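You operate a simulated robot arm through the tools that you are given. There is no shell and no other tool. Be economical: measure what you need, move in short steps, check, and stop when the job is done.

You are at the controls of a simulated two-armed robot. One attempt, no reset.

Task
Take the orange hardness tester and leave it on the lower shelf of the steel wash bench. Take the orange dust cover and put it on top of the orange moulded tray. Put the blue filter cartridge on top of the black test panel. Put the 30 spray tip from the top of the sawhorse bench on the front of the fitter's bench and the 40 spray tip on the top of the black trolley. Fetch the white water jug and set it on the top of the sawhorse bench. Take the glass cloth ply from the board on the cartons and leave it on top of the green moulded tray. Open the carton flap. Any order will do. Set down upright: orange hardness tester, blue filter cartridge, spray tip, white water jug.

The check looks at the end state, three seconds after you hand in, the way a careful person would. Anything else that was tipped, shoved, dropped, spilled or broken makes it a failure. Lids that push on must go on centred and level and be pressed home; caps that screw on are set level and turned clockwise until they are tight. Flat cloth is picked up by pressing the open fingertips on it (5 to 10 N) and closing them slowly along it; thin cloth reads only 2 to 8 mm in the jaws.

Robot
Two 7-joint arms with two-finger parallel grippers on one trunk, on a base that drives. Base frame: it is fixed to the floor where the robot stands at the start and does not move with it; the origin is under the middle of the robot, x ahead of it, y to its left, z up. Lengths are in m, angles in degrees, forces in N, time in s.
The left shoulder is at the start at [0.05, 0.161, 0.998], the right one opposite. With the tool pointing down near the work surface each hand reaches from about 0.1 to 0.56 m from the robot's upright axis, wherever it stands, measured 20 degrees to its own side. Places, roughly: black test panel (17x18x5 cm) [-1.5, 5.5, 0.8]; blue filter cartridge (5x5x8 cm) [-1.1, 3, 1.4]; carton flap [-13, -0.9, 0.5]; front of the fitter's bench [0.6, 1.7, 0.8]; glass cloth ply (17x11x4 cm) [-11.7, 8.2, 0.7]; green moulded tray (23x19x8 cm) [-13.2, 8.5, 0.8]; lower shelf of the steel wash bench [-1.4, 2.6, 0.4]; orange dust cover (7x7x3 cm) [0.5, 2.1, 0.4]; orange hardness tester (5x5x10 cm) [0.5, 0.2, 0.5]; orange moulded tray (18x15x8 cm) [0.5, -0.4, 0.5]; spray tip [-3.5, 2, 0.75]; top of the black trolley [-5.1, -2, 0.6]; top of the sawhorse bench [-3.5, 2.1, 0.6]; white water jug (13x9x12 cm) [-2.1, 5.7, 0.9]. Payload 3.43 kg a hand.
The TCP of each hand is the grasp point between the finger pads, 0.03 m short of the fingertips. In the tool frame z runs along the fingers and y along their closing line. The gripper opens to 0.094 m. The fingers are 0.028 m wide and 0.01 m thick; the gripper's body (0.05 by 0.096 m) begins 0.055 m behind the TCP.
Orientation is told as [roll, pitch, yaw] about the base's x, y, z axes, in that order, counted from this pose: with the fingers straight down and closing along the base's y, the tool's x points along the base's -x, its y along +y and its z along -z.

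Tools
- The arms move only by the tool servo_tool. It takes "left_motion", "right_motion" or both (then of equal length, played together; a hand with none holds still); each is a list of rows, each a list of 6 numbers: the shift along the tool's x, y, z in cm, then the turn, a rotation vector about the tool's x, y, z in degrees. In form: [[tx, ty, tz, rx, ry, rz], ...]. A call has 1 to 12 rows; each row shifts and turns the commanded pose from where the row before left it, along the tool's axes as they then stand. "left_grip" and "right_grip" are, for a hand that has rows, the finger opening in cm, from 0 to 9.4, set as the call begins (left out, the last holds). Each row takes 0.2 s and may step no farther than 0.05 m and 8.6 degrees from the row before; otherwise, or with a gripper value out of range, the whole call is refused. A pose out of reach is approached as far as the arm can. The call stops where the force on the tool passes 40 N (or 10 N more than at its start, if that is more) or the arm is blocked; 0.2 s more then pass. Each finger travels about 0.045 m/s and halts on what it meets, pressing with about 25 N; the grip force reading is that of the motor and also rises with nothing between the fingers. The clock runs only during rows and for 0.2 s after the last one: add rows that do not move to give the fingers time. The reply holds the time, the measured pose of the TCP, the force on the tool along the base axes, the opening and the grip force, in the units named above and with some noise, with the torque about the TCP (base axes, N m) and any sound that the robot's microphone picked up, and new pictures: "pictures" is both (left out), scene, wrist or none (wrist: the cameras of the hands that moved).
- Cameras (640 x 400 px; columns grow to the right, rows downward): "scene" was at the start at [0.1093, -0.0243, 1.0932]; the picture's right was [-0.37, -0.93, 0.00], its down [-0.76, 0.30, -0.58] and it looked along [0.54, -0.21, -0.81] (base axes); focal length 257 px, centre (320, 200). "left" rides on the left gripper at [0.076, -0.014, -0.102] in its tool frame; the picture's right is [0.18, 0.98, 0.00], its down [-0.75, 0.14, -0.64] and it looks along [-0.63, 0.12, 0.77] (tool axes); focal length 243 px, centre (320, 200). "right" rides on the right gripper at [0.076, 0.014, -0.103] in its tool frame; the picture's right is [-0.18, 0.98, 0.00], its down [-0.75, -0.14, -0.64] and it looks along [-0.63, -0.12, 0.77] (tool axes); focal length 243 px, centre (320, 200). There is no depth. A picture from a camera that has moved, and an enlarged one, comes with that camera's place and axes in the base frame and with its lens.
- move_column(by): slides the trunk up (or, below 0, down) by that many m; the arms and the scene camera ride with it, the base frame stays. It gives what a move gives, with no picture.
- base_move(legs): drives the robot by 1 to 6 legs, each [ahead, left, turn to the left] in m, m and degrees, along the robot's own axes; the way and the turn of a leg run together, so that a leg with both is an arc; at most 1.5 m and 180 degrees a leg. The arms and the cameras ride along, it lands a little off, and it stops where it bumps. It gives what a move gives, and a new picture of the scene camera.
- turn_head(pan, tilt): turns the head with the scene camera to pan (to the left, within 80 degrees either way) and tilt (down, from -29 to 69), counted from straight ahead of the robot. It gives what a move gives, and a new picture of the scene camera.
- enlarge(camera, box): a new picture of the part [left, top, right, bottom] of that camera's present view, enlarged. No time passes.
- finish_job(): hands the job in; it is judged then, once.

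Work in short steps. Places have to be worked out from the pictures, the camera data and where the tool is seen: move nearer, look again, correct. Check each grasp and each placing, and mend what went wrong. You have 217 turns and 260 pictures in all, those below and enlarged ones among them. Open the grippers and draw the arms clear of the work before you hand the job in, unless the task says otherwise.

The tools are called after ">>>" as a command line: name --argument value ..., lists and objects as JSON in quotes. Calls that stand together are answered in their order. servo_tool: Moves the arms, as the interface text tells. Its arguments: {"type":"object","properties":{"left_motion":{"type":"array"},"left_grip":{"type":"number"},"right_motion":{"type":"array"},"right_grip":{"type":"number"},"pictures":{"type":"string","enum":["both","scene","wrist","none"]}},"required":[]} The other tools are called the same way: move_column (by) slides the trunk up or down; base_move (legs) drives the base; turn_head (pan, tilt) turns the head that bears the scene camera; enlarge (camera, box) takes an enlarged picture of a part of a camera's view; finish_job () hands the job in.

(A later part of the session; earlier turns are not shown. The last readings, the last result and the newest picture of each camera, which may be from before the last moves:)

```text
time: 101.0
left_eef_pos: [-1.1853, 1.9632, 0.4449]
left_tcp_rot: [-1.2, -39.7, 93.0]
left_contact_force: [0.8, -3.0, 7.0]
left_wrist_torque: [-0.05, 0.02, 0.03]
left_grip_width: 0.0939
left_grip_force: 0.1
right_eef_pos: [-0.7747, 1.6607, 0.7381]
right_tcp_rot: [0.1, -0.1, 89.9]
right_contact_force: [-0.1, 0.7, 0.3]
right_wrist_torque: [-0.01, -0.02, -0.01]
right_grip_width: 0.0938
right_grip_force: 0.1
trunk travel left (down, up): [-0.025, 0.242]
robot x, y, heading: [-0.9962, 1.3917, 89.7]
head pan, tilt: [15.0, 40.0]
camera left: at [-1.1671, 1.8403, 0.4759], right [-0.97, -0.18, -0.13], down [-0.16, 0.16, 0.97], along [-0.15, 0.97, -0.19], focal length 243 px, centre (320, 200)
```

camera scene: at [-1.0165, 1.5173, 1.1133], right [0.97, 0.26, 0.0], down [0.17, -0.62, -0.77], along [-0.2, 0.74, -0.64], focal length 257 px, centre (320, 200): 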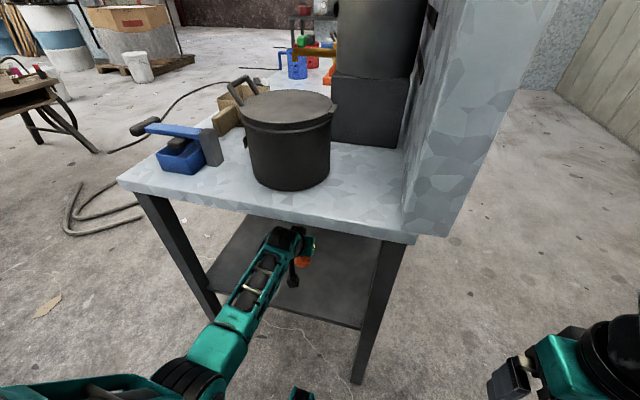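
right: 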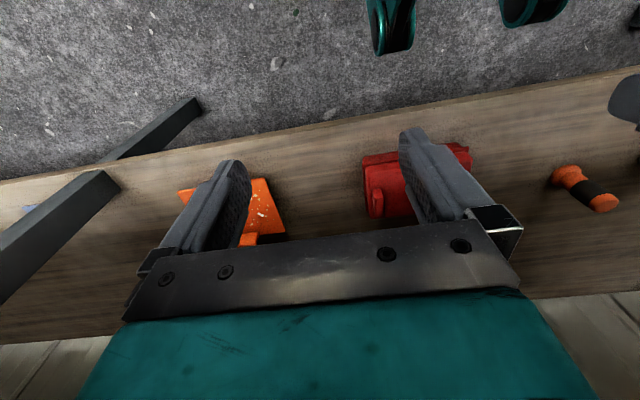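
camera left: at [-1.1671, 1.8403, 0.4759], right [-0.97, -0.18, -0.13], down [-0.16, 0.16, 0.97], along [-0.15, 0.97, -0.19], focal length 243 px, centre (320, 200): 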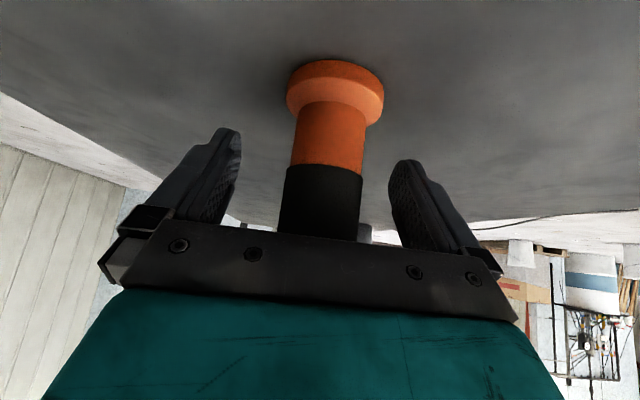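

Released. Lifting off the top, then withdrawing.

>>> servo_tool --left_motion '[[-0.64, 0, -0.77, 0, 0, 0], [-1.0, 0, -1.9, 0, 0, 0], [-0.5, 0, -3, 0, 0, 0], [0, 0, -4, 0, 0, 0], [2.3, 0, -3, 0, 0, 0], [2.3, 0, -3, 0, 0, 0], [2.3, 0, -3, 0, 0, 0]]'

```text
time: 102.6
left_eef_pos: [-1.1805, 1.806, 0.5588]
left_tcp_rot: [-1.1, -39.9, 93.0]
left_contact_force: [-0.6, 0.0, 0.8]
left_wrist_torque: [0.0, 0.0, -0.01]
left_grip_width: 0.094
left_grip_force: 0.1
right_eef_pos: [-0.7759, 1.6594, 0.7378]
right_tcp_rot: [0.0, 0.0, 89.8]
right_contact_force: [-0.8, 0.0, 0.6]
right_wrist_torque: [0.01, -0.01, -0.01]
right_grip_width: 0.0937
right_grip_force: 0.1
trunk travel left (down, up): [-0.025, 0.242]
robot x, y, heading: [-0.9951, 1.3907, 90.0]
head pan, tilt: [15.0, 40.0]
camera scene: at [-1.0165, 1.5173, 1.1133], right [0.97, 0.26, 0.0], down [0.17, -0.62, -0.77], along [-0.2, 0.74, -0.64], focal length 257 px, centre (320, 200)
camera left: at [-1.1627, 1.683, 0.589], right [-0.97, -0.18, -0.13], down [-0.16, 0.16, 0.97], along [-0.15, 0.97, -0.19], focal length 243 px, centre (320, 200)
```

scene: 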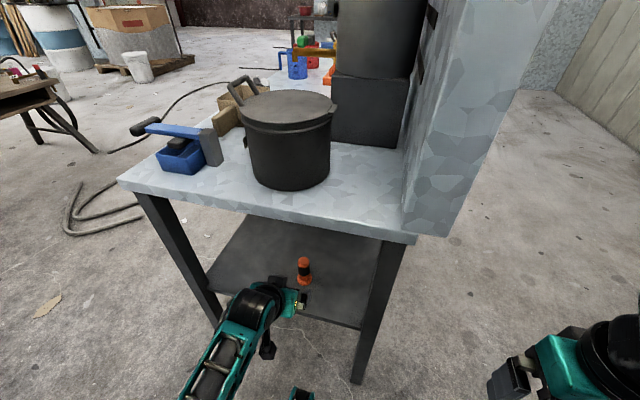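
left: 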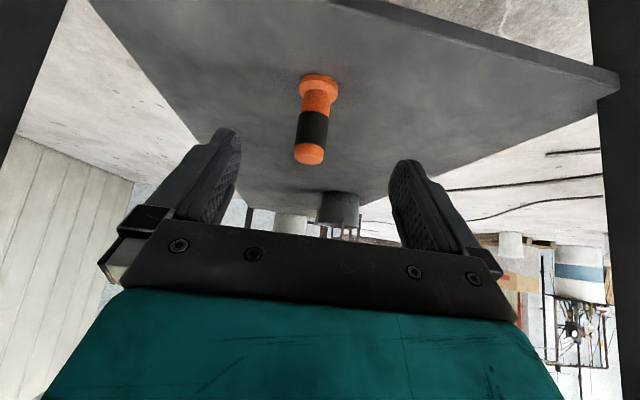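

The tester stands upright on the shelf. Now looking up for the blue cartridge.

>>> base_move --legs '[[-0.5, 0, 0]]'

>>> turn_head --pan 0 --tilt -8

>>> enlarge --camera "scene" --box '[240, 120, 440, 270]'

```text
time: 105.6
left_eef_pos: [-1.1809, 1.3002, 0.5572]
left_tcp_rot: [-1.2, -39.8, 92.9]
left_contact_force: [-0.2, -0.4, -0.6]
left_wrist_torque: [0.0, 0.0, 0.0]
left_grip_width: 0.0939
left_grip_force: 0.0
right_eef_pos: [-0.7761, 1.1529, 0.7378]
right_tcp_rot: [-0.1, -0.1, 89.8]
right_contact_force: [0.1, 1.0, 0.2]
right_wrist_torque: [-0.01, -0.05, 0.01]
right_grip_width: 0.094
right_grip_force: 0.1
trunk travel left (down, up): [-0.025, 0.242]
robot x, y, heading: [-1.0021, 0.8858, 89.8]
head pan, tilt: [15.0, 40.0]
camera scene: at [-1.0176, 1.011, 1.1133], right [0.97, 0.26, 0.0], down [0.16, -0.62, -0.77], along [-0.2, 0.74, -0.64], focal length 257 px, centre (320, 200)
```

scene: 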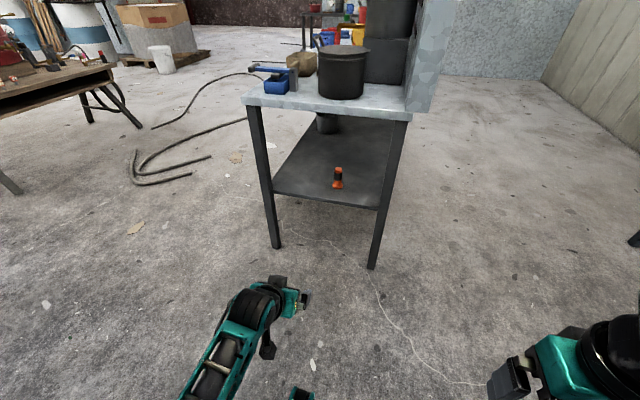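

```text
time: 106.8
left_eef_pos: [-1.1814, 1.2993, 0.5587]
left_tcp_rot: [-1.1, -39.8, 92.8]
left_contact_force: [-0.1, 0.8, -0.3]
left_wrist_torque: [-0.01, -0.01, 0.02]
left_grip_width: 0.0939
left_grip_force: 0.1
right_eef_pos: [-0.7774, 1.1524, 0.739]
right_tcp_rot: [0.0, 0.0, 89.8]
right_contact_force: [-0.1, 0.6, -0.4]
right_wrist_torque: [0.03, 0.0, 0.03]
right_grip_width: 0.0937
right_grip_force: 0.1
trunk travel left (down, up): [-0.025, 0.242]
robot x, y, heading: [-0.9964, 0.8878, 89.7]
head pan, tilt: [0.0, -8.0]
camera scene: at [-0.9956, 1.0145, 1.1892], right [1.0, 0.0, 0.0], down [0.0, 0.14, -0.99], along [0.0, 0.99, 0.14], focal length 257 px, centre (320, 200)
```

scene: 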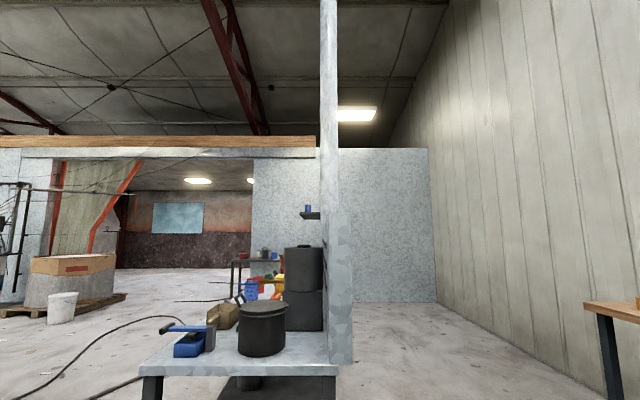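

```text
2.67 times, centred on (340, 195) of scene
camera zoom: at [-0.9956, 1.0145, 1.1892], right [1.0, 0.0, 0.0], down [0.0, 0.14, -0.99], along [0.0, 0.99, 0.14], focal length 685 px, centre (267, 213)
```

zoom: 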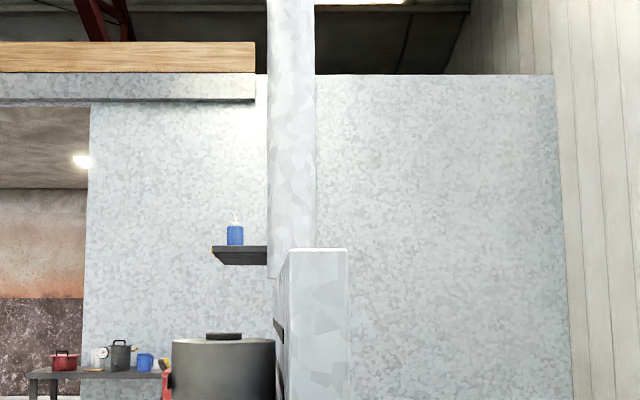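

The cartridge stands on a bracket at about (-1.09, 3.0, base z 1.374), best reached from the west side of the bench. Raising the trunk and turning to face +x while in the open.

>>> move_column --by 0.24

>>> base_move --legs '[[0, 0.9, 0], [0, 0, -90]]'

>>> servo_tool --left_motion '[[-2.9, 0, -3.4, 0, 0, 0], [-2.9, 0, -3.4, 0, 0, 0], [-2.9, 0, -3.4, 0, 0, 0], [-2.9, 0, -3.4, 0, 0, 0], [-2.9, 0, -3.4, 0, 0, 0], [-2.9, 0, -3.4, 0, 0, 0], [-2.9, 0, -3.4, 0, 0, 0], [-2.9, 0, -3.4, 0, 0, 0], [-2.9, 0, -3.4, 0, 0, 0], [-2.9, 0, -3.4, 0, 0, 0], [-2.9, 0, -3.4, 0, 0, 0], [0, 0, 0, 0, 0, 0]]'

```text
time: 109.3
left_eef_pos: [-1.1823, 1.2992, 0.7974]
left_tcp_rot: [-1.1, -39.8, 92.8]
left_contact_force: [-0.4, -0.5, -0.3]
left_wrist_torque: [0.01, 0.0, 0.01]
left_grip_width: 0.0938
left_grip_force: 0.0
right_eef_pos: [-0.7763, 1.1536, 0.9775]
right_tcp_rot: [-0.1, 0.1, 89.7]
right_contact_force: [0.2, -0.6, -0.5]
right_wrist_torque: [-0.01, 0.03, -0.01]
right_grip_width: 0.094
right_grip_force: 0.0
trunk travel left (down, up): [-0.265, 0.002]
robot x, y, heading: [-0.9948, 0.8819, 90.1]
head pan, tilt: [0.0, -8.0]
```

```text
time: 117.8
left_eef_pos: [-1.4827, 1.0683, 0.7982]
left_tcp_rot: [-1.1, -39.8, 3.8]
left_contact_force: [0.4, -0.2, -0.3]
left_wrist_torque: [-0.02, 0.01, 0.04]
left_grip_width: 0.0943
left_grip_force: 0.1
right_eef_pos: [-1.6241, 0.6603, 0.9774]
right_tcp_rot: [0.0, 0.0, 0.7]
right_contact_force: [0.3, 1.2, -0.7]
right_wrist_torque: [0.01, 0.03, 0.0]
right_grip_width: 0.0942
right_grip_force: 0.1
trunk travel left (down, up): [-0.265, 0.002]
robot x, y, heading: [-1.8923, 0.8781, 0.8]
head pan, tilt: [0.0, -8.0]
camera scene: at [-1.7662, 0.882, 1.4293], right [0.01, -1.0, 0.0], down [0.14, 0.0, -0.99], along [0.99, 0.01, 0.14], focal length 257 px, centre (320, 200)
```

scene: 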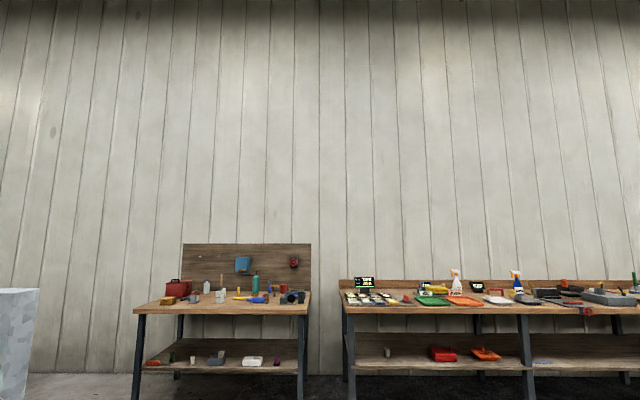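

```text
time: 119.5
left_eef_pos: [-1.4761, 1.1303, 1.0913]
left_tcp_rot: [13.9, -40.5, -1.5]
left_contact_force: [0.7, -0.2, -1.5]
left_wrist_torque: [0.01, -0.01, -0.02]
left_grip_width: 0.0937
left_grip_force: 0.0
left hand out of reach, approached as far as the arm can: row 7, 8
right_eef_pos: [-1.623, 0.6598, 0.9773]
right_tcp_rot: [0.0, -0.1, 0.7]
right_contact_force: [0.4, 0.5, 0.3]
right_wrist_torque: [-0.02, 0.0, -0.02]
right_grip_width: 0.0942
right_grip_force: 0.0
trunk travel left (down, up): [-0.265, 0.002]
robot x, y, heading: [-1.8921, 0.876, 0.8]
head pan, tilt: [0.0, -8.0]
stopped in row 8 (left hand): the arm was blocked; the commanded pose is now the measured one
camera scene: at [-1.7663, 0.8822, 1.4293], right [0.01, -1.0, 0.0], down [0.14, 0.0, -0.99], along [0.99, 0.01, 0.14], focal length 257 px, centre (320, 200)
camera left: at [-1.5974, 1.0944, 1.1163], right [-0.27, 0.96, 0.06], down [0.14, -0.02, 0.99], along [0.95, 0.27, -0.13], focal length 243 px, centre (320, 200)
```

scene: 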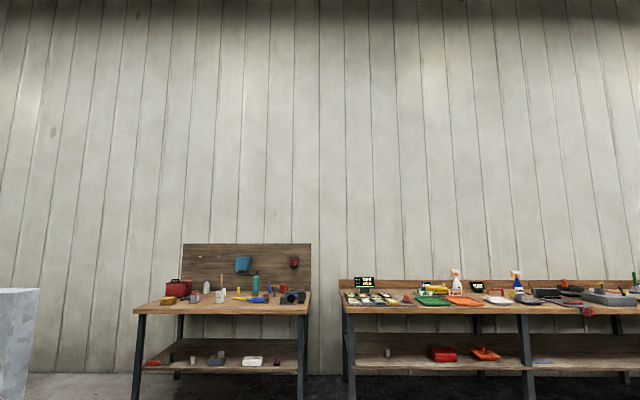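
left: 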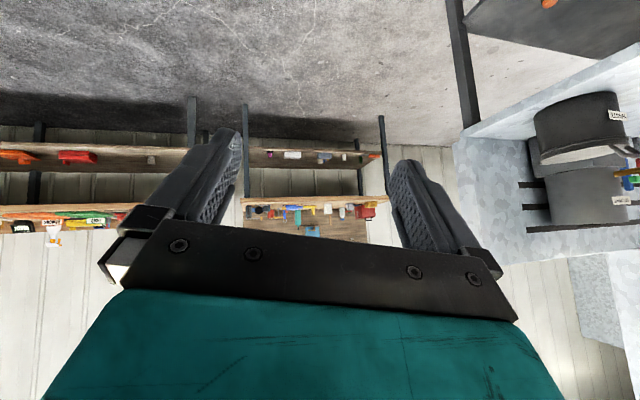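

The elbow runs into a limit when the hand is close in. I'll extend forward while tilting to 70°, then raise.

>>> servo_tool --left_motion '[[-2.2, 0, 2.2, 1.6, -5, -1.7], [-2.2, -1, 2.2, 1.6, -5, -1.7], [-1.8, -1, 2.6, 1.6, -5, -1.7], [-1.5, -1, 2.8, 1.6, -5, -1.7], [-1.2, -1, 3, 1.6, -5, -1.7], [-0.9, -1, 3, 1.4, -5, -1.7], [0, 0, 0, 0, 0, 0]]' --pictures "none"

```text
time: 121.1
left_eef_pos: [-1.2818, 1.1032, 1.075]
left_tcp_rot: [-9.7, -71.3, 14.5]
left_contact_force: [-0.4, 0.2, -0.2]
left_wrist_torque: [0.03, 0.0, -0.03]
left_grip_width: 0.0942
left_grip_force: 0.0
right_eef_pos: [-1.6228, 0.66, 0.9781]
right_tcp_rot: [-0.1, 0.0, 0.7]
right_contact_force: [0.1, -0.3, 0.0]
right_wrist_torque: [0.03, -0.02, 0.05]
right_grip_width: 0.094
right_grip_force: 0.1
trunk travel left (down, up): [-0.265, 0.002]
robot x, y, heading: [-1.8989, 0.8798, 0.7]
head pan, tilt: [0.0, -8.0]
```

Squaring up and raising the hand toward z 1.42.

>>> servo_tool --left_motion '[[0, 0, 0, 3.3, 0, 4.4], [-3.57, 0, -1.29, 0, 0, 0], [-3.57, 0, -1.29, 0, 0, 0], [-3.57, 0, -1.29, 0, 0, 0], [-3.57, 0, -1.29, 0, 0, 0], [-3.57, 0, -1.29, 0, 0, 0], [-3.57, 0, -1.29, 0, 0, 0], [-3.57, 0, -1.29, 0, 0, 0], [-3.57, 0, -1.29, 0, 0, 0], [-3.57, 0, -1.29, 0, 0, 0], [0, 0, 0, 0, 0, 0]]' --pictures "none"

```text
time: 123.5
left_eef_pos: [-1.2907, 1.1051, 1.4157]
left_tcp_rot: [0.3, -71.5, 0.8]
left_contact_force: [0.6, -0.2, -0.4]
left_wrist_torque: [0.01, 0.0, -0.01]
left_grip_width: 0.094
left_grip_force: 0.1
right_eef_pos: [-1.6231, 0.6603, 0.9779]
right_tcp_rot: [0.1, -0.1, 0.6]
right_contact_force: [-0.1, -0.6, 0.0]
right_wrist_torque: [0.01, 0.0, 0.04]
right_grip_width: 0.094
right_grip_force: 0.1
trunk travel left (down, up): [-0.265, 0.002]
robot x, y, heading: [-1.8958, 0.8775, 0.6]
head pan, tilt: [0.0, -8.0]
```

Pose reached exactly. Driving left along the bench, stopping short to look.

>>> base_move --legs '[[0, 1.4, -0.6]]'

>>> turn_head --pan 20 --tilt 10

>>> servo_tool --left_motion '[[0, 0, 0, 0, 0, 0]]' --pictures "wrist"

```text
time: 130.4
left_eef_pos: [-1.2721, 2.4756, 1.4148]
left_tcp_rot: [0.1, -71.5, -1.5]
left_contact_force: [0.1, -0.2, 0.1]
left_wrist_torque: [0.0, 0.02, -0.02]
left_grip_width: 0.0939
left_grip_force: 0.1
right_eef_pos: [-1.6221, 2.0454, 0.9785]
right_tcp_rot: [0.1, 0.0, -1.5]
right_contact_force: [0.9, 0.7, 0.2]
right_wrist_torque: [-0.06, 0.01, 0.01]
right_grip_width: 0.0941
right_grip_force: 0.0
trunk travel left (down, up): [-0.265, 0.002]
robot x, y, heading: [-1.8844, 2.2764, -1.5]
head pan, tilt: [0.0, -8.0]
camera scene: at [-1.7564, 2.2729, 1.4293], right [-0.03, -1.0, 0.0], down [0.14, 0.0, -0.99], along [0.99, -0.03, 0.14], focal length 257 px, centre (320, 200)
```

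scene: 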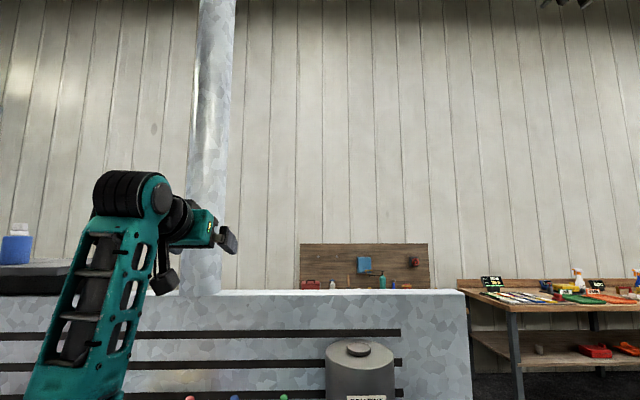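

```text
time: 131.2
left_eef_pos: [-1.2721, 2.4761, 1.4159]
left_tcp_rot: [0.2, -71.6, -1.5]
left_contact_force: [1.1, 0.1, 0.0]
left_wrist_torque: [0.04, -0.01, -0.01]
left_grip_width: 0.0941
left_grip_force: 0.0
right_eef_pos: [-1.6218, 2.0457, 0.978]
right_tcp_rot: [0.0, 0.0, -1.6]
right_contact_force: [-0.5, -0.1, 0.4]
right_wrist_torque: [-0.01, 0.01, -0.01]
right_grip_width: 0.0939
right_grip_force: 0.0
trunk travel left (down, up): [-0.265, 0.002]
robot x, y, heading: [-1.8842, 2.2744, -1.5]
head pan, tilt: [20.0, 10.0]
camera scene: at [-1.7538, 2.3043, 1.4011], right [0.32, -0.95, 0.0], down [-0.16, -0.05, -0.98], along [0.93, 0.31, -0.17], focal length 257 px, centre (320, 200)
```

scene: 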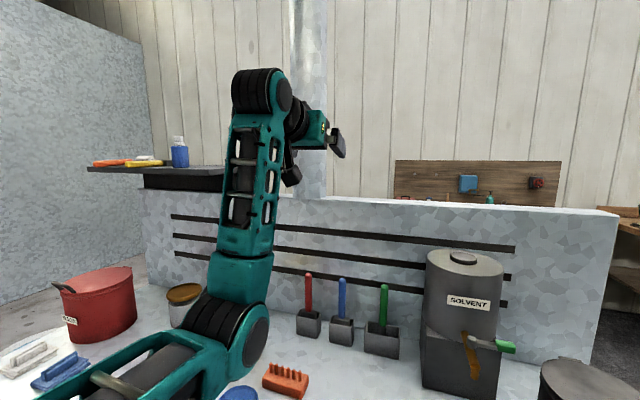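

```text
time: 131.7
left_eef_pos: [-1.2713, 2.4757, 1.4151]
left_tcp_rot: [0.2, -71.5, -1.5]
left_contact_force: [0.1, -0.4, -0.1]
left_wrist_torque: [0.02, -0.01, -0.02]
left_grip_width: 0.094
left_grip_force: 0.0
right_eef_pos: [-1.624, 2.0453, 0.9776]
right_tcp_rot: [0.0, 0.0, -1.6]
right_contact_force: [1.2, 0.2, 0.3]
right_wrist_torque: [-0.02, 0.01, -0.02]
right_grip_width: 0.0941
right_grip_force: 0.1
trunk travel left (down, up): [-0.265, 0.002]
robot x, y, heading: [-1.8832, 2.276, -1.5]
head pan, tilt: [20.0, 10.0]
camera left: at [-1.3942, 2.465, 1.3753], right [-0.04, 0.98, -0.17], down [-0.37, 0.15, 0.92], along [0.93, 0.1, 0.35], focal length 243 px, centre (320, 200)
```

left: 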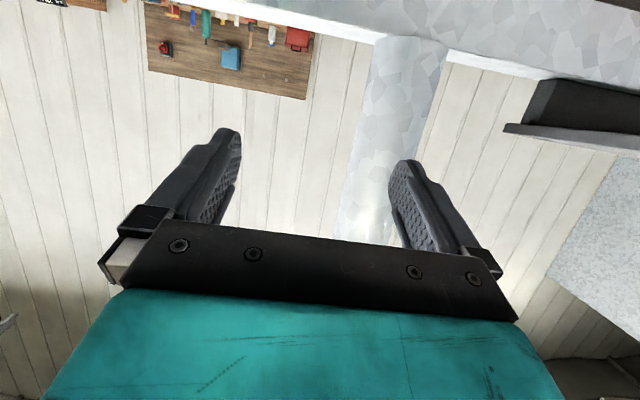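

The cartridge is on a wall shelf near its south end. Driving 0.5 further left with the heading corrected.

>>> base_move --legs '[[-0.02, 0.5, 1.5]]'

>>> servo_tool --left_motion '[[0, 0, 0, 0, 0, 0]]' --pictures "wrist"

```text
time: 134.6
left_eef_pos: [-1.2868, 2.9891, 1.4149]
left_tcp_rot: [0.0, -71.5, -0.7]
left_contact_force: [0.1, 0.2, 0.0]
left_wrist_torque: [0.02, 0.01, 0.02]
left_grip_width: 0.0939
left_grip_force: 0.0
right_eef_pos: [-1.6298, 2.5519, 0.9777]
right_tcp_rot: [0.0, 0.0, -0.6]
right_contact_force: [-0.3, -0.8, 0.2]
right_wrist_torque: [0.0, 0.01, 0.03]
right_grip_width: 0.0943
right_grip_force: 0.0
trunk travel left (down, up): [-0.265, 0.002]
robot x, y, heading: [-1.8955, 2.7738, -0.6]
head pan, tilt: [20.0, 10.0]
camera scene: at [-1.7655, 2.8092, 1.401], right [0.33, -0.94, 0.0], down [-0.16, -0.06, -0.98], along [0.93, 0.33, -0.17], focal length 257 px, centre (320, 200)
```

scene: 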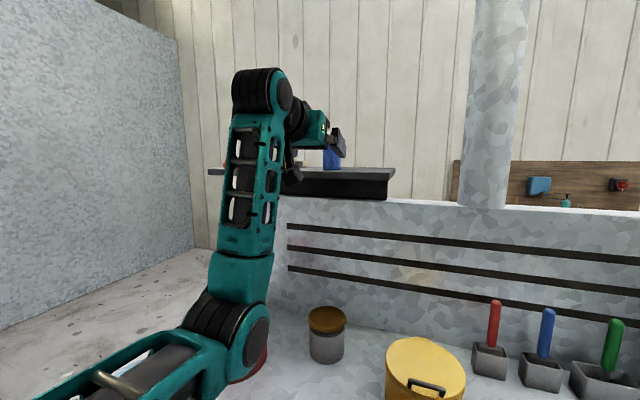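

```text
time: 135.0
left_eef_pos: [-1.2869, 2.9876, 1.415]
left_tcp_rot: [0.2, -71.5, -0.7]
left_contact_force: [-0.6, -0.9, -0.9]
left_wrist_torque: [0.0, 0.01, -0.01]
left_grip_width: 0.0941
left_grip_force: 0.0
right_eef_pos: [-1.6308, 2.5523, 0.9773]
right_tcp_rot: [0.0, 0.0, -0.7]
right_contact_force: [-0.1, -0.8, 1.0]
right_wrist_torque: [-0.05, 0.02, -0.03]
right_grip_width: 0.0941
right_grip_force: 0.0
trunk travel left (down, up): [-0.265, 0.002]
robot x, y, heading: [-1.897, 2.7726, -0.4]
head pan, tilt: [20.0, 10.0]
camera left: at [-1.4085, 2.975, 1.3753], right [-0.05, 0.98, -0.17], down [-0.37, 0.14, 0.92], along [0.93, 0.11, 0.35], focal length 243 px, centre (320, 200)
```

left: 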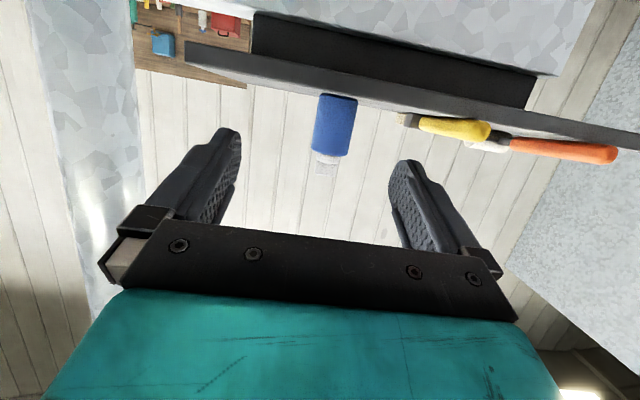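

Cartridge at about (-1.10, 3.008). Aligning y with the fingers at 7.2 cm and moving most of the way in.

>>> servo_tool --left_motion '[[0, 2.2, 0, 0, 0, 0], [-1.08, 0, 3.58, 0, 0, 0], [-1.08, 0, 3.58, 0, 0, 0], [-1.08, 0, 3.58, 0, 0, 0], [0, 0, 0, 0, 0, 0]]' --left_grip 7.2 --pictures "wrist"

```text
time: 136.2
left_eef_pos: [-1.1716, 3.0099, 1.412]
left_tcp_rot: [0.2, -71.6, -0.7]
left_contact_force: [0.1, -0.1, 1.3]
left_wrist_torque: [0.01, 0.02, 0.0]
left_grip_width: 0.0724
left_grip_force: 0.2
right_eef_pos: [-1.6297, 2.5522, 0.9784]
right_tcp_rot: [0.0, 0.0, -0.7]
right_contact_force: [-0.3, 0.1, 0.2]
right_wrist_torque: [-0.02, 0.0, 0.0]
right_grip_width: 0.094
right_grip_force: 0.0
trunk travel left (down, up): [-0.265, 0.002]
robot x, y, heading: [-1.8939, 2.7781, -0.8]
head pan, tilt: [20.0, 10.0]
camera left: at [-1.2938, 2.9975, 1.3727], right [-0.05, 0.98, -0.17], down [-0.37, 0.14, 0.92], along [0.93, 0.11, 0.36], focal length 243 px, centre (320, 200)
```

left: 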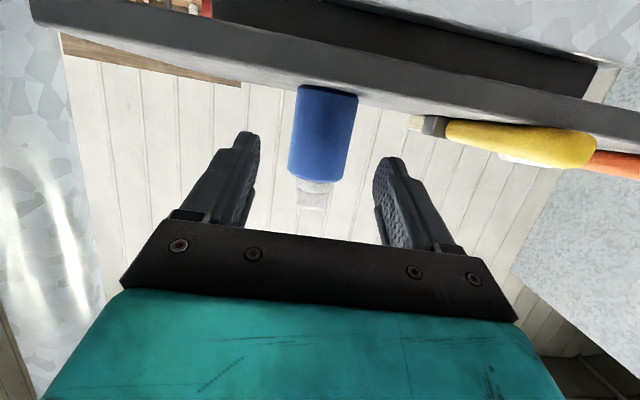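

Finger line is right. Moving the last 8.5 cm with +6 mm in y.

>>> servo_tool --left_motion '[[-0.9, 0.3, 2.7, 0, 0, 0], [-0.9, 0.3, 2.7, 0, 0, 0], [-0.9, 0, 2.6, 0, 0, 0], [0, 0, 0, 0, 0, 0]]' --pictures "wrist"

```text
time: 137.2
left_eef_pos: [-1.11, 3.0142, 1.4098]
left_tcp_rot: [0.3, -71.6, -0.9]
left_contact_force: [0.5, 0.7, -0.2]
left_wrist_torque: [0.05, 0.02, 0.01]
left_grip_width: 0.0722
left_grip_force: 0.0
left hand out of reach, approached as far as the arm can: row 3
right_eef_pos: [-1.6306, 2.5522, 0.9783]
right_tcp_rot: [0.0, 0.1, -0.5]
right_contact_force: [-0.8, 0.4, 0.6]
right_wrist_torque: [-0.01, -0.01, 0.0]
right_grip_width: 0.0939
right_grip_force: 0.0
trunk travel left (down, up): [-0.265, 0.002]
robot x, y, heading: [-1.8941, 2.778, -0.4]
head pan, tilt: [20.0, 10.0]
camera left: at [-1.233, 3.0022, 1.3697], right [-0.05, 0.98, -0.17], down [-0.37, 0.14, 0.92], along [0.93, 0.11, 0.36], focal length 243 px, centre (320, 200)
```

left: 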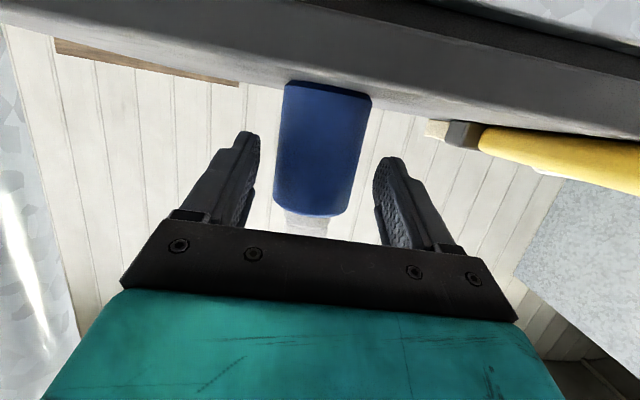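

Short by about 2.5 cm. Centring y, then driving 3 cm forward.

>>> servo_tool --left_motion '[[0, 0.4, 0, 0, 0, 0]]' --pictures "none"

>>> base_move --legs '[[0.03, 0, 0]]'

>>> servo_tool --left_motion '[[0, 0, 0, 0, 0, 0]]' --pictures "wrist"

```text
time: 137.6
left_eef_pos: [-1.1117, 3.0178, 1.409]
left_tcp_rot: [0.3, -71.5, -0.6]
left_contact_force: [0.4, 0.2, -0.1]
left_wrist_torque: [-0.06, -0.01, 0.0]
left_grip_width: 0.072
left_grip_force: 0.1
right_eef_pos: [-1.6294, 2.553, 0.9778]
right_tcp_rot: [0.1, 0.0, -0.6]
right_contact_force: [-0.1, 0.5, -1.2]
right_wrist_torque: [0.02, 0.0, -0.01]
right_grip_width: 0.0941
right_grip_force: 0.1
trunk travel left (down, up): [-0.265, 0.002]
robot x, y, heading: [-1.8936, 2.7771, -0.8]
head pan, tilt: [20.0, 10.0]
```

```text
time: 138.4
left_eef_pos: [-1.0803, 3.0173, 1.4072]
left_tcp_rot: [0.1, -71.3, -0.6]
left_contact_force: [-0.7, 0.0, -0.5]
left_wrist_torque: [0.01, -0.04, 0.04]
left_grip_width: 0.0719
left_grip_force: 0.0
right_eef_pos: [-1.5987, 2.5527, 0.9777]
right_tcp_rot: [0.0, 0.2, -0.6]
right_contact_force: [0.2, -0.8, 0.3]
right_wrist_torque: [-0.01, 0.03, 0.01]
right_grip_width: 0.0942
right_grip_force: 0.1
trunk travel left (down, up): [-0.265, 0.002]
robot x, y, heading: [-1.8664, 2.7748, -0.5]
head pan, tilt: [20.0, 10.0]
camera scene: at [-1.7348, 2.8083, 1.4009], right [0.33, -0.94, 0.0], down [-0.17, -0.06, -0.98], along [0.93, 0.33, -0.17], focal length 257 px, centre (320, 200)
```

scene: 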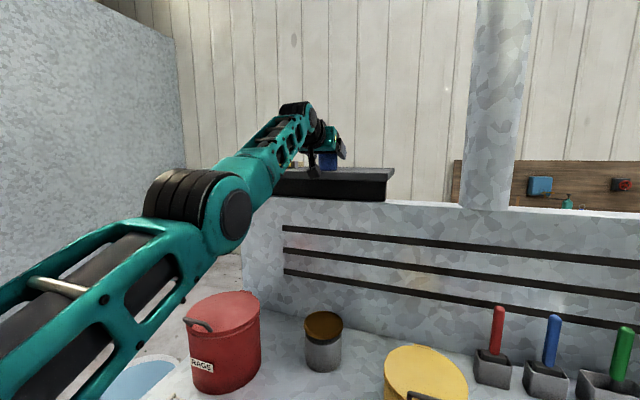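

```text
time: 138.8
left_eef_pos: [-1.0808, 3.0184, 1.41]
left_tcp_rot: [0.1, -71.4, -0.7]
left_contact_force: [0.0, 0.4, -0.7]
left_wrist_torque: [-0.02, -0.01, 0.04]
left_grip_width: 0.0719
left_grip_force: 0.0
right_eef_pos: [-1.6, 2.5525, 0.9776]
right_tcp_rot: [-0.1, -0.1, -0.7]
right_contact_force: [-0.1, -0.1, -1.0]
right_wrist_torque: [-0.02, 0.0, -0.01]
right_grip_width: 0.0939
right_grip_force: 0.1
trunk travel left (down, up): [-0.265, 0.002]
robot x, y, heading: [-1.869, 2.7752, -0.7]
head pan, tilt: [20.0, 10.0]
camera left: at [-1.2032, 3.0051, 1.3691], right [-0.05, 0.98, -0.17], down [-0.37, 0.14, 0.92], along [0.93, 0.11, 0.35], focal length 243 px, centre (320, 200)
```

left: 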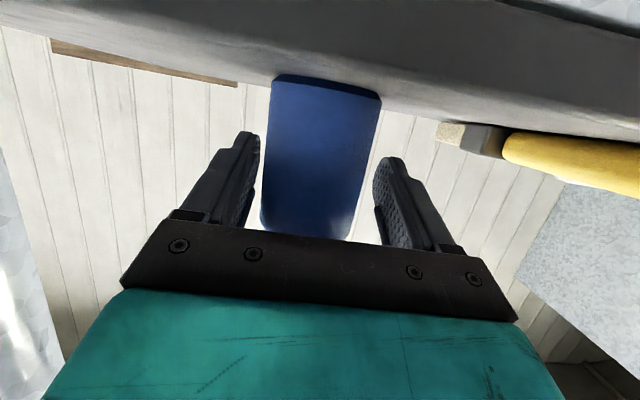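

Cartridge between the pads. Closing.

>>> servo_tool --left_motion '[[0, 0, 0, 0, 0, 0], [0, 0, 0, 0, 0, 0], [0, 0, 0, 0, 0, 0], [0, 0, 0, 0, 0, 0], [0, 0, 0, 0, 0, 0]]' --left_grip 0 --pictures "wrist"

```text
time: 140.0
left_eef_pos: [-1.0811, 3.0164, 1.4099]
left_tcp_rot: [0.2, -71.5, -0.7]
left_contact_force: [-0.1, -0.1, -0.1]
left_wrist_torque: [-0.04, 0.04, 0.0]
left_grip_width: 0.0536
left_grip_force: 24.5
right_eef_pos: [-1.6003, 2.5512, 0.979]
right_tcp_rot: [0.0, 0.1, -0.7]
right_contact_force: [0.0, 0.6, -0.6]
right_wrist_torque: [0.04, -0.05, 0.02]
right_grip_width: 0.0942
right_grip_force: 0.1
trunk travel left (down, up): [-0.265, 0.002]
robot x, y, heading: [-1.8671, 2.7785, -0.6]
head pan, tilt: [20.0, 10.0]
camera left: at [-1.2035, 3.005, 1.3693], right [-0.05, 0.98, -0.17], down [-0.37, 0.14, 0.92], along [0.93, 0.11, 0.35], focal length 243 px, centre (320, 200)
```

left: 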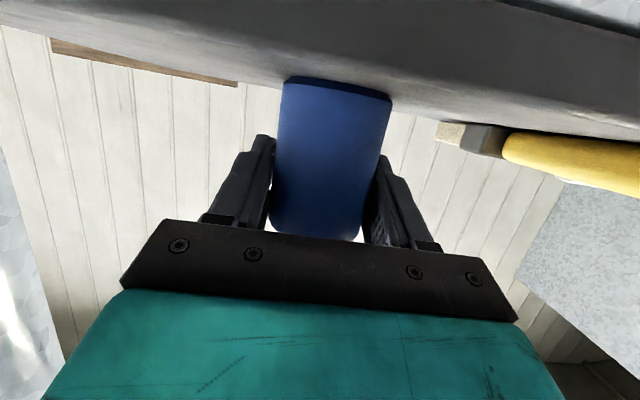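

Gripped at 54 mm. Lifting and withdrawing.

>>> servo_tool --left_motion '[[-0.9, 0, -0.5, 0, 0, 0], [-0.9, 0, -0.7, 0, 0, 0], [-0.9, 0, -0.9, 0, 0, 0], [0.5, 0, -2.8, 0, 0, 0], [0.9, 0, -2.8, 0, 0, 0], [0.9, 0, -2.8, 0, 0, 0], [0.9, 0, -2.8, 0, 0, 0], [0.9, 0, -2.8, 0, 0, 0]]' --pictures "both"

```text
time: 141.8
left_eef_pos: [-1.2413, 3.0164, 1.4448]
left_tcp_rot: [0.2, -71.4, -0.6]
left_contact_force: [-0.8, 0.9, -2.4]
left_wrist_torque: [-0.03, 0.01, 0.01]
left_grip_width: 0.0538
left_grip_force: 25.3
left hand out of reach, approached as far as the arm can: row 2
right_eef_pos: [-1.5997, 2.5526, 0.9787]
right_tcp_rot: [0.1, 0.1, -0.7]
right_contact_force: [0.4, -0.1, 0.1]
right_wrist_torque: [-0.03, 0.0, 0.0]
right_grip_width: 0.0937
right_grip_force: 0.2
trunk travel left (down, up): [-0.265, 0.002]
robot x, y, heading: [-1.8652, 2.7793, -0.4]
head pan, tilt: [20.0, 10.0]
camera scene: at [-1.7363, 2.8085, 1.4011], right [0.33, -0.94, 0.0], down [-0.16, -0.06, -0.98], along [0.93, 0.33, -0.17], focal length 257 px, centre (320, 200)
camera left: at [-1.3635, 3.0037, 1.4061], right [-0.05, 0.98, -0.17], down [-0.37, 0.14, 0.92], along [0.93, 0.11, 0.35], focal length 243 px, centre (320, 200)
```

scene: 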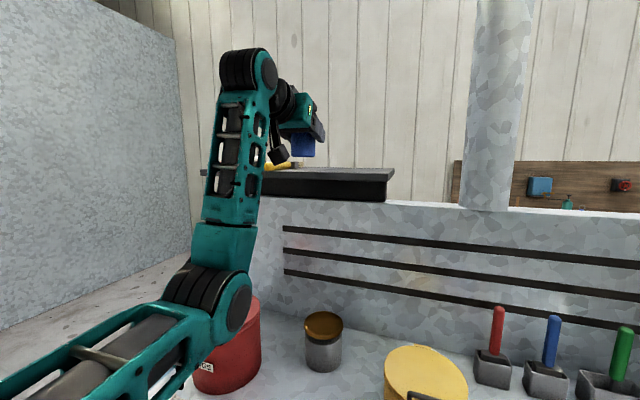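
left: 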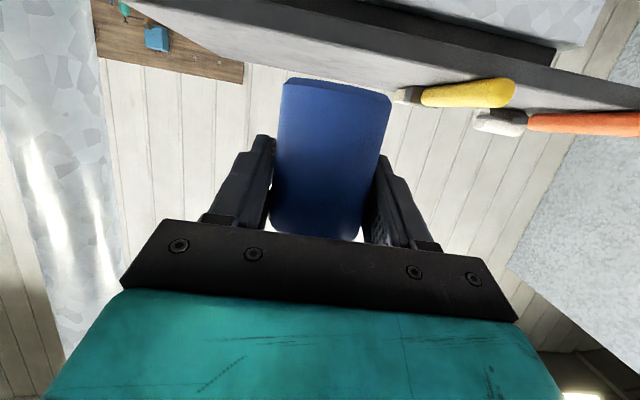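

Cartridge in hand. Looking left (north) for the table with the test panel and jug.

>>> turn_head --pan 75 --tilt 25

```text
time: 143.1
left_eef_pos: [-1.2401, 3.0168, 1.4455]
left_tcp_rot: [0.2, -71.4, -0.6]
left_contact_force: [0.1, -0.1, -1.6]
left_wrist_torque: [-0.02, 0.02, -0.01]
left_grip_width: 0.0537
left_grip_force: 25.2
right_eef_pos: [-1.5999, 2.5515, 0.9783]
right_tcp_rot: [-0.1, -0.1, -0.7]
right_contact_force: [0.5, 0.1, -0.6]
right_wrist_torque: [-0.02, -0.02, -0.01]
right_grip_width: 0.0939
right_grip_force: 0.1
trunk travel left (down, up): [-0.265, 0.002]
robot x, y, heading: [-1.8638, 2.773, -0.7]
head pan, tilt: [75.0, 25.0]
camera scene: at [-1.7987, 2.8663, 1.3766], right [0.96, -0.27, 0.0], down [-0.11, -0.41, -0.91], along [0.25, 0.87, -0.42], focal length 257 px, centre (320, 200)
```

scene: 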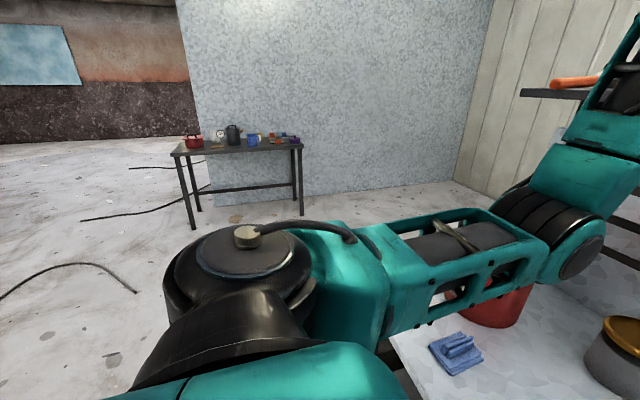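

>>> enlarge --camera "scene" --box '[160, 110, 320, 210]'

```text
4.00 times, centred on (240, 160) of scene
camera zoom: at [-1.7987, 2.8663, 1.3766], right [0.96, -0.27, 0.0], down [-0.11, -0.41, -0.91], along [0.25, 0.87, -0.42], focal length 1027 px, centre (640, 360)
```

zoom: 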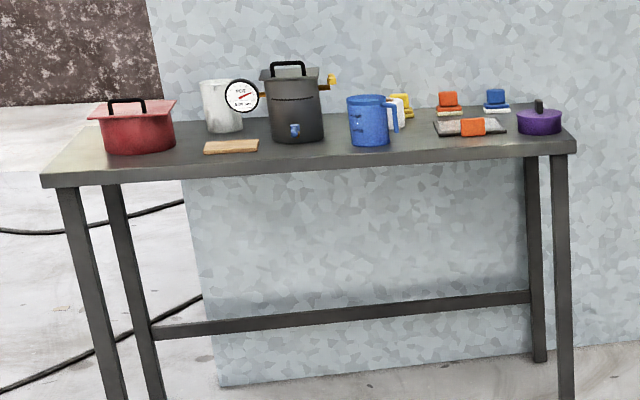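

The table runs x≈-2.4..-1.27 with its front at y≈5.4. Driving round to face it.

>>> base_move --legs '[[-0.12, 0, 0], [0, 1.5, 0], [0, 0, 90.6]]'

>>> turn_head --pan 0 --tilt 30

```text
time: 155.2
left_eef_pos: [-2.17, 4.9136, 1.4452]
left_tcp_rot: [0.2, -71.4, 87.9]
left_contact_force: [0.6, 0.7, -0.6]
left_wrist_torque: [0.03, 0.02, 0.01]
left_grip_width: 0.0538
left_grip_force: 25.1
right_eef_pos: [-1.7156, 4.543, 0.9792]
right_tcp_rot: [0.0, -0.1, 87.7]
right_contact_force: [-0.4, 0.4, 0.8]
right_wrist_torque: [-0.04, 0.01, -0.02]
right_grip_width: 0.094
right_grip_force: 0.1
trunk travel left (down, up): [-0.265, 0.002]
robot x, y, heading: [-1.9499, 4.2833, 87.8]
head pan, tilt: [75.0, 25.0]
camera scene: at [-2.0315, 4.3528, 1.3766], right [0.3, 0.96, 0.0], down [0.4, -0.12, -0.91], along [-0.87, 0.27, -0.42], focal length 257 px, centre (320, 200)
```

scene: 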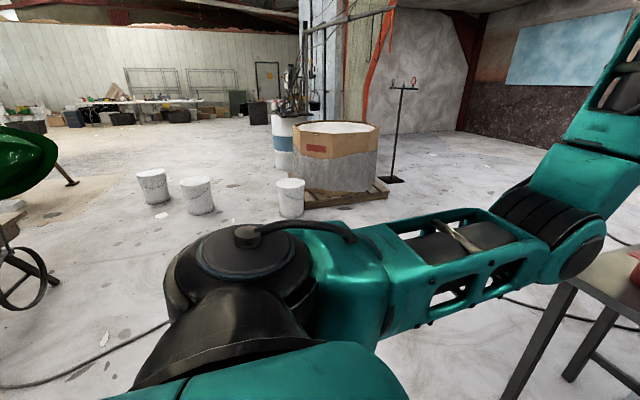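

```text
time: 156.7
left_eef_pos: [-2.1706, 4.915, 1.4462]
left_tcp_rot: [0.2, -71.4, 87.9]
left_contact_force: [0.4, 0.1, -1.6]
left_wrist_torque: [0.01, 0.04, 0.01]
left_grip_width: 0.0536
left_grip_force: 25.1
right_eef_pos: [-1.716, 4.5426, 0.9779]
right_tcp_rot: [0.0, 0.0, 87.8]
right_contact_force: [0.1, -0.4, 0.3]
right_wrist_torque: [0.01, 0.01, 0.01]
right_grip_width: 0.094
right_grip_force: 0.1
trunk travel left (down, up): [-0.265, 0.002]
robot x, y, heading: [-1.9451, 4.2886, 87.7]
head pan, tilt: [0.0, 30.0]
camera scene: at [-1.9401, 4.416, 1.3687], right [1.0, -0.04, 0.0], down [-0.02, -0.5, -0.87], along [0.03, 0.87, -0.5], focal length 257 px, centre (320, 200)
```

scene: 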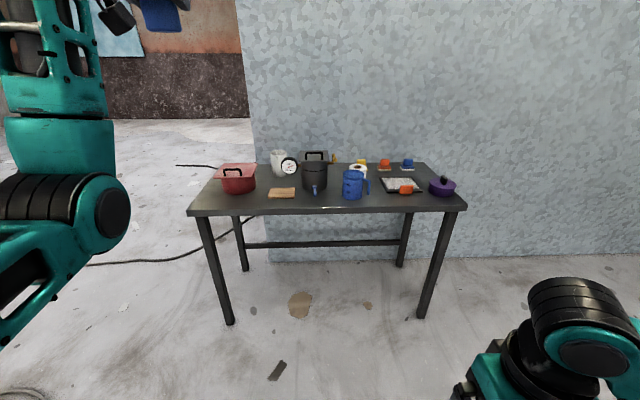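

>>> enlarge --camera "scene" --box '[250, 135, 470, 225]'

```text
2.91 times, centred on (360, 180) of scene
camera zoom: at [-1.9401, 4.416, 1.3687], right [1.0, -0.04, 0.0], down [-0.02, -0.5, -0.87], along [0.03, 0.87, -0.5], focal length 747 px, centre (204, 258)
```

zoom: 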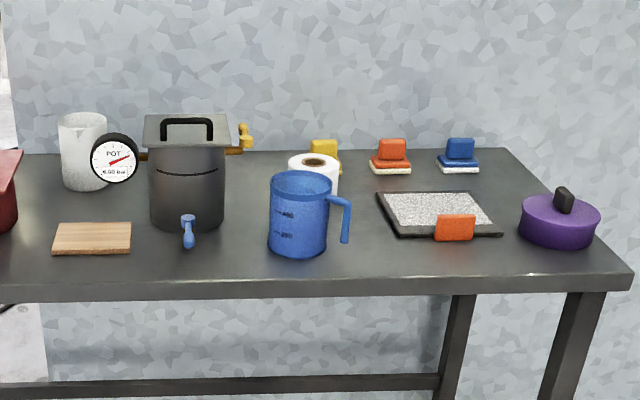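

The panel is a black-framed plate (centre ≈(-1.49, 5.565), top ≈0.79) with an orange tab at the front. Shifting right to line up, and lowering the trunk.

>>> base_move --legs '[[0, -0.69, 2.3], [0.25, 0, 0]]'

>>> move_column --by -0.24

>>> servo_tool --left_motion '[[3.8, 0, 1.27, 0, 0, 0], [3.8, 0, 1.27, 0, 0, 0], [3.8, 0, 1.27, 0, 0, 0], [3.8, 0, 1.27, 0, 0, 0], [3.8, 0, 1.27, 0, 0, 0], [3.8, 0, 1.27, 0, 0, 0]]'

```text
time: 161.8
left_eef_pos: [-1.5133, 5.1415, 1.4442]
left_tcp_rot: [0.2, -71.4, 89.7]
left_contact_force: [-0.2, 0.2, -2.3]
left_wrist_torque: [-0.02, -0.01, 0.01]
left_grip_width: 0.0535
left_grip_force: 24.4
right_eef_pos: [-1.0467, 4.7838, 0.9777]
right_tcp_rot: [0.0, 0.0, 89.9]
right_contact_force: [-0.1, -0.2, -0.6]
right_wrist_torque: [0.0, -0.03, 0.0]
right_grip_width: 0.0941
right_grip_force: 0.0
trunk travel left (down, up): [-0.265, 0.002]
robot x, y, heading: [-1.2672, 4.5156, 89.8]
head pan, tilt: [0.0, 30.0]
camera scene: at [-1.2653, 4.6502, 1.3686], right [1.0, 0.0, 0.0], down [0.0, -0.5, -0.87], along [0.0, 0.87, -0.5], focal length 257 px, centre (320, 200)
```

scene: 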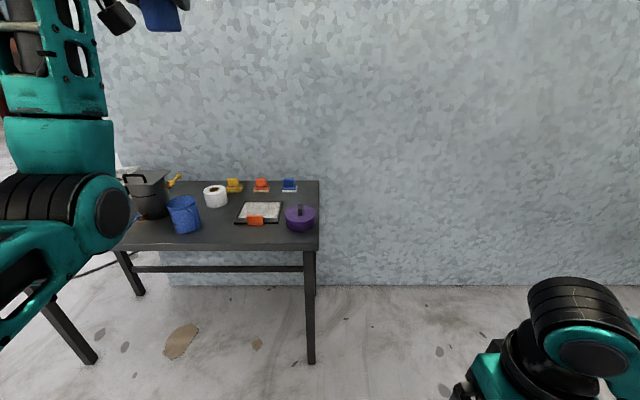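

```text
time: 164.3
left_eef_pos: [-1.5143, 5.1379, 1.2054]
left_tcp_rot: [0.2, -71.6, 89.8]
left_contact_force: [1.0, 0.8, -2.3]
left_wrist_torque: [-0.01, 0.03, -0.03]
left_grip_width: 0.0535
left_grip_force: 25.3
right_eef_pos: [-1.0457, 4.7838, 0.7387]
right_tcp_rot: [0.0, 0.0, 89.9]
right_contact_force: [-0.8, -0.5, -0.3]
right_wrist_torque: [0.0, 0.03, -0.02]
right_grip_width: 0.094
right_grip_force: 0.0
trunk travel left (down, up): [-0.025, 0.242]
robot x, y, heading: [-1.2684, 4.5197, 89.8]
head pan, tilt: [0.0, 30.0]
```

```text
time: 165.7
left_eef_pos: [-1.5146, 5.1407, 0.9685]
left_tcp_rot: [0.2, -71.5, 89.8]
left_contact_force: [-0.3, -1.1, -1.0]
left_wrist_torque: [0.02, 0.01, 0.02]
left_grip_width: 0.0534
left_grip_force: 25.2
right_eef_pos: [-1.0462, 4.7829, 0.7381]
right_tcp_rot: [-0.1, 0.1, 89.8]
right_contact_force: [-0.2, 0.7, -1.1]
right_wrist_torque: [0.02, 0.02, 0.0]
right_grip_width: 0.0937
right_grip_force: 0.0
trunk travel left (down, up): [-0.025, 0.242]
robot x, y, heading: [-1.2698, 4.5167, 89.7]
head pan, tilt: [0.0, 30.0]
camera scene: at [-1.2653, 4.6494, 1.1287], right [1.0, 0.0, 0.0], down [0.0, -0.5, -0.87], along [0.0, 0.87, -0.5], focal length 257 px, centre (320, 200)
camera left: at [-1.5004, 5.0197, 0.9291], right [-0.98, -0.06, -0.17], down [-0.14, -0.37, 0.92], along [-0.12, 0.93, 0.36], focal length 243 px, centre (320, 200)
```

scene: 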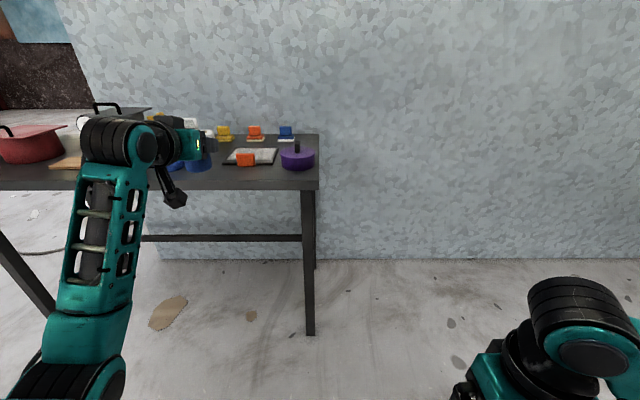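
left: 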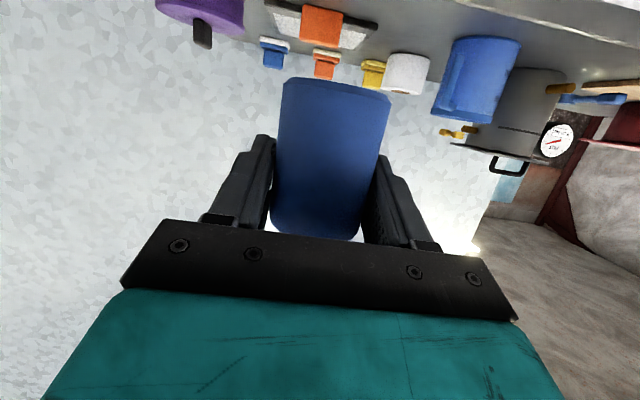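

Lined up within 1 cm. Driving forward 0.38, then checking from above.

>>> base_move --legs '[[0.38, 0, 0]]'

>>> servo_tool --left_motion '[[0, -0.5, 0, 0, 0, 0], [0, 0, 0, 0, 0, 0]]' --pictures "wrist"

```text
time: 168.1
left_eef_pos: [-1.5157, 5.5118, 0.9682]
left_tcp_rot: [0.2, -71.6, 89.9]
left_contact_force: [-0.1, 0.9, -1.6]
left_wrist_torque: [0.0, -0.01, 0.0]
left_grip_width: 0.0534
left_grip_force: 25.0
right_eef_pos: [-1.0471, 5.156, 0.7377]
right_tcp_rot: [-0.1, -0.1, 90.0]
right_contact_force: [0.7, 0.9, 0.1]
right_wrist_torque: [0.0, -0.01, 0.0]
right_grip_width: 0.094
right_grip_force: 0.1
trunk travel left (down, up): [-0.025, 0.242]
robot x, y, heading: [-1.2664, 4.8879, 89.9]
head pan, tilt: [0.0, 30.0]
camera scene: at [-1.2653, 5.0208, 1.1286], right [1.0, 0.0, 0.0], down [0.0, -0.5, -0.87], along [0.0, 0.87, -0.5], focal length 257 px, centre (320, 200)
```

scene: 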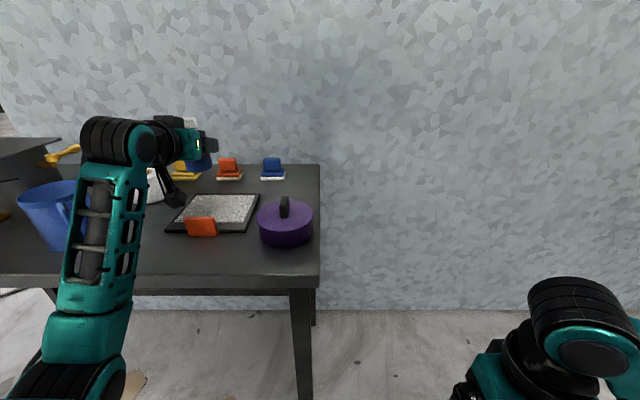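

```text
time: 168.7
left_eef_pos: [-1.5099, 5.5115, 0.9694]
left_tcp_rot: [0.0, -71.4, 90.1]
left_contact_force: [0.8, 0.4, -1.3]
left_wrist_torque: [-0.04, -0.03, 0.02]
left_grip_width: 0.0534
left_grip_force: 25.3
right_eef_pos: [-1.0464, 5.1561, 0.7375]
right_tcp_rot: [0.0, 0.0, 90.0]
right_contact_force: [0.2, 0.3, -0.1]
right_wrist_torque: [0.01, 0.0, 0.01]
right_grip_width: 0.0944
right_grip_force: 0.1
trunk travel left (down, up): [-0.025, 0.242]
robot x, y, heading: [-1.2651, 4.8883, 90.3]
head pan, tilt: [0.0, 30.0]
camera left: at [-1.4958, 5.3908, 0.9297], right [-0.98, -0.06, -0.17], down [-0.14, -0.37, 0.92], along [-0.12, 0.93, 0.35], focal length 243 px, centre (320, 200)
```

left: 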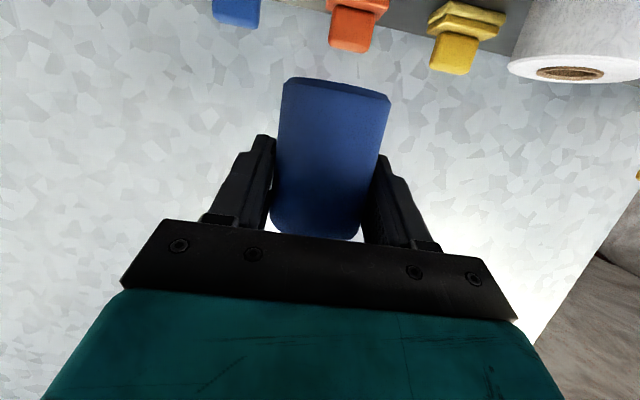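

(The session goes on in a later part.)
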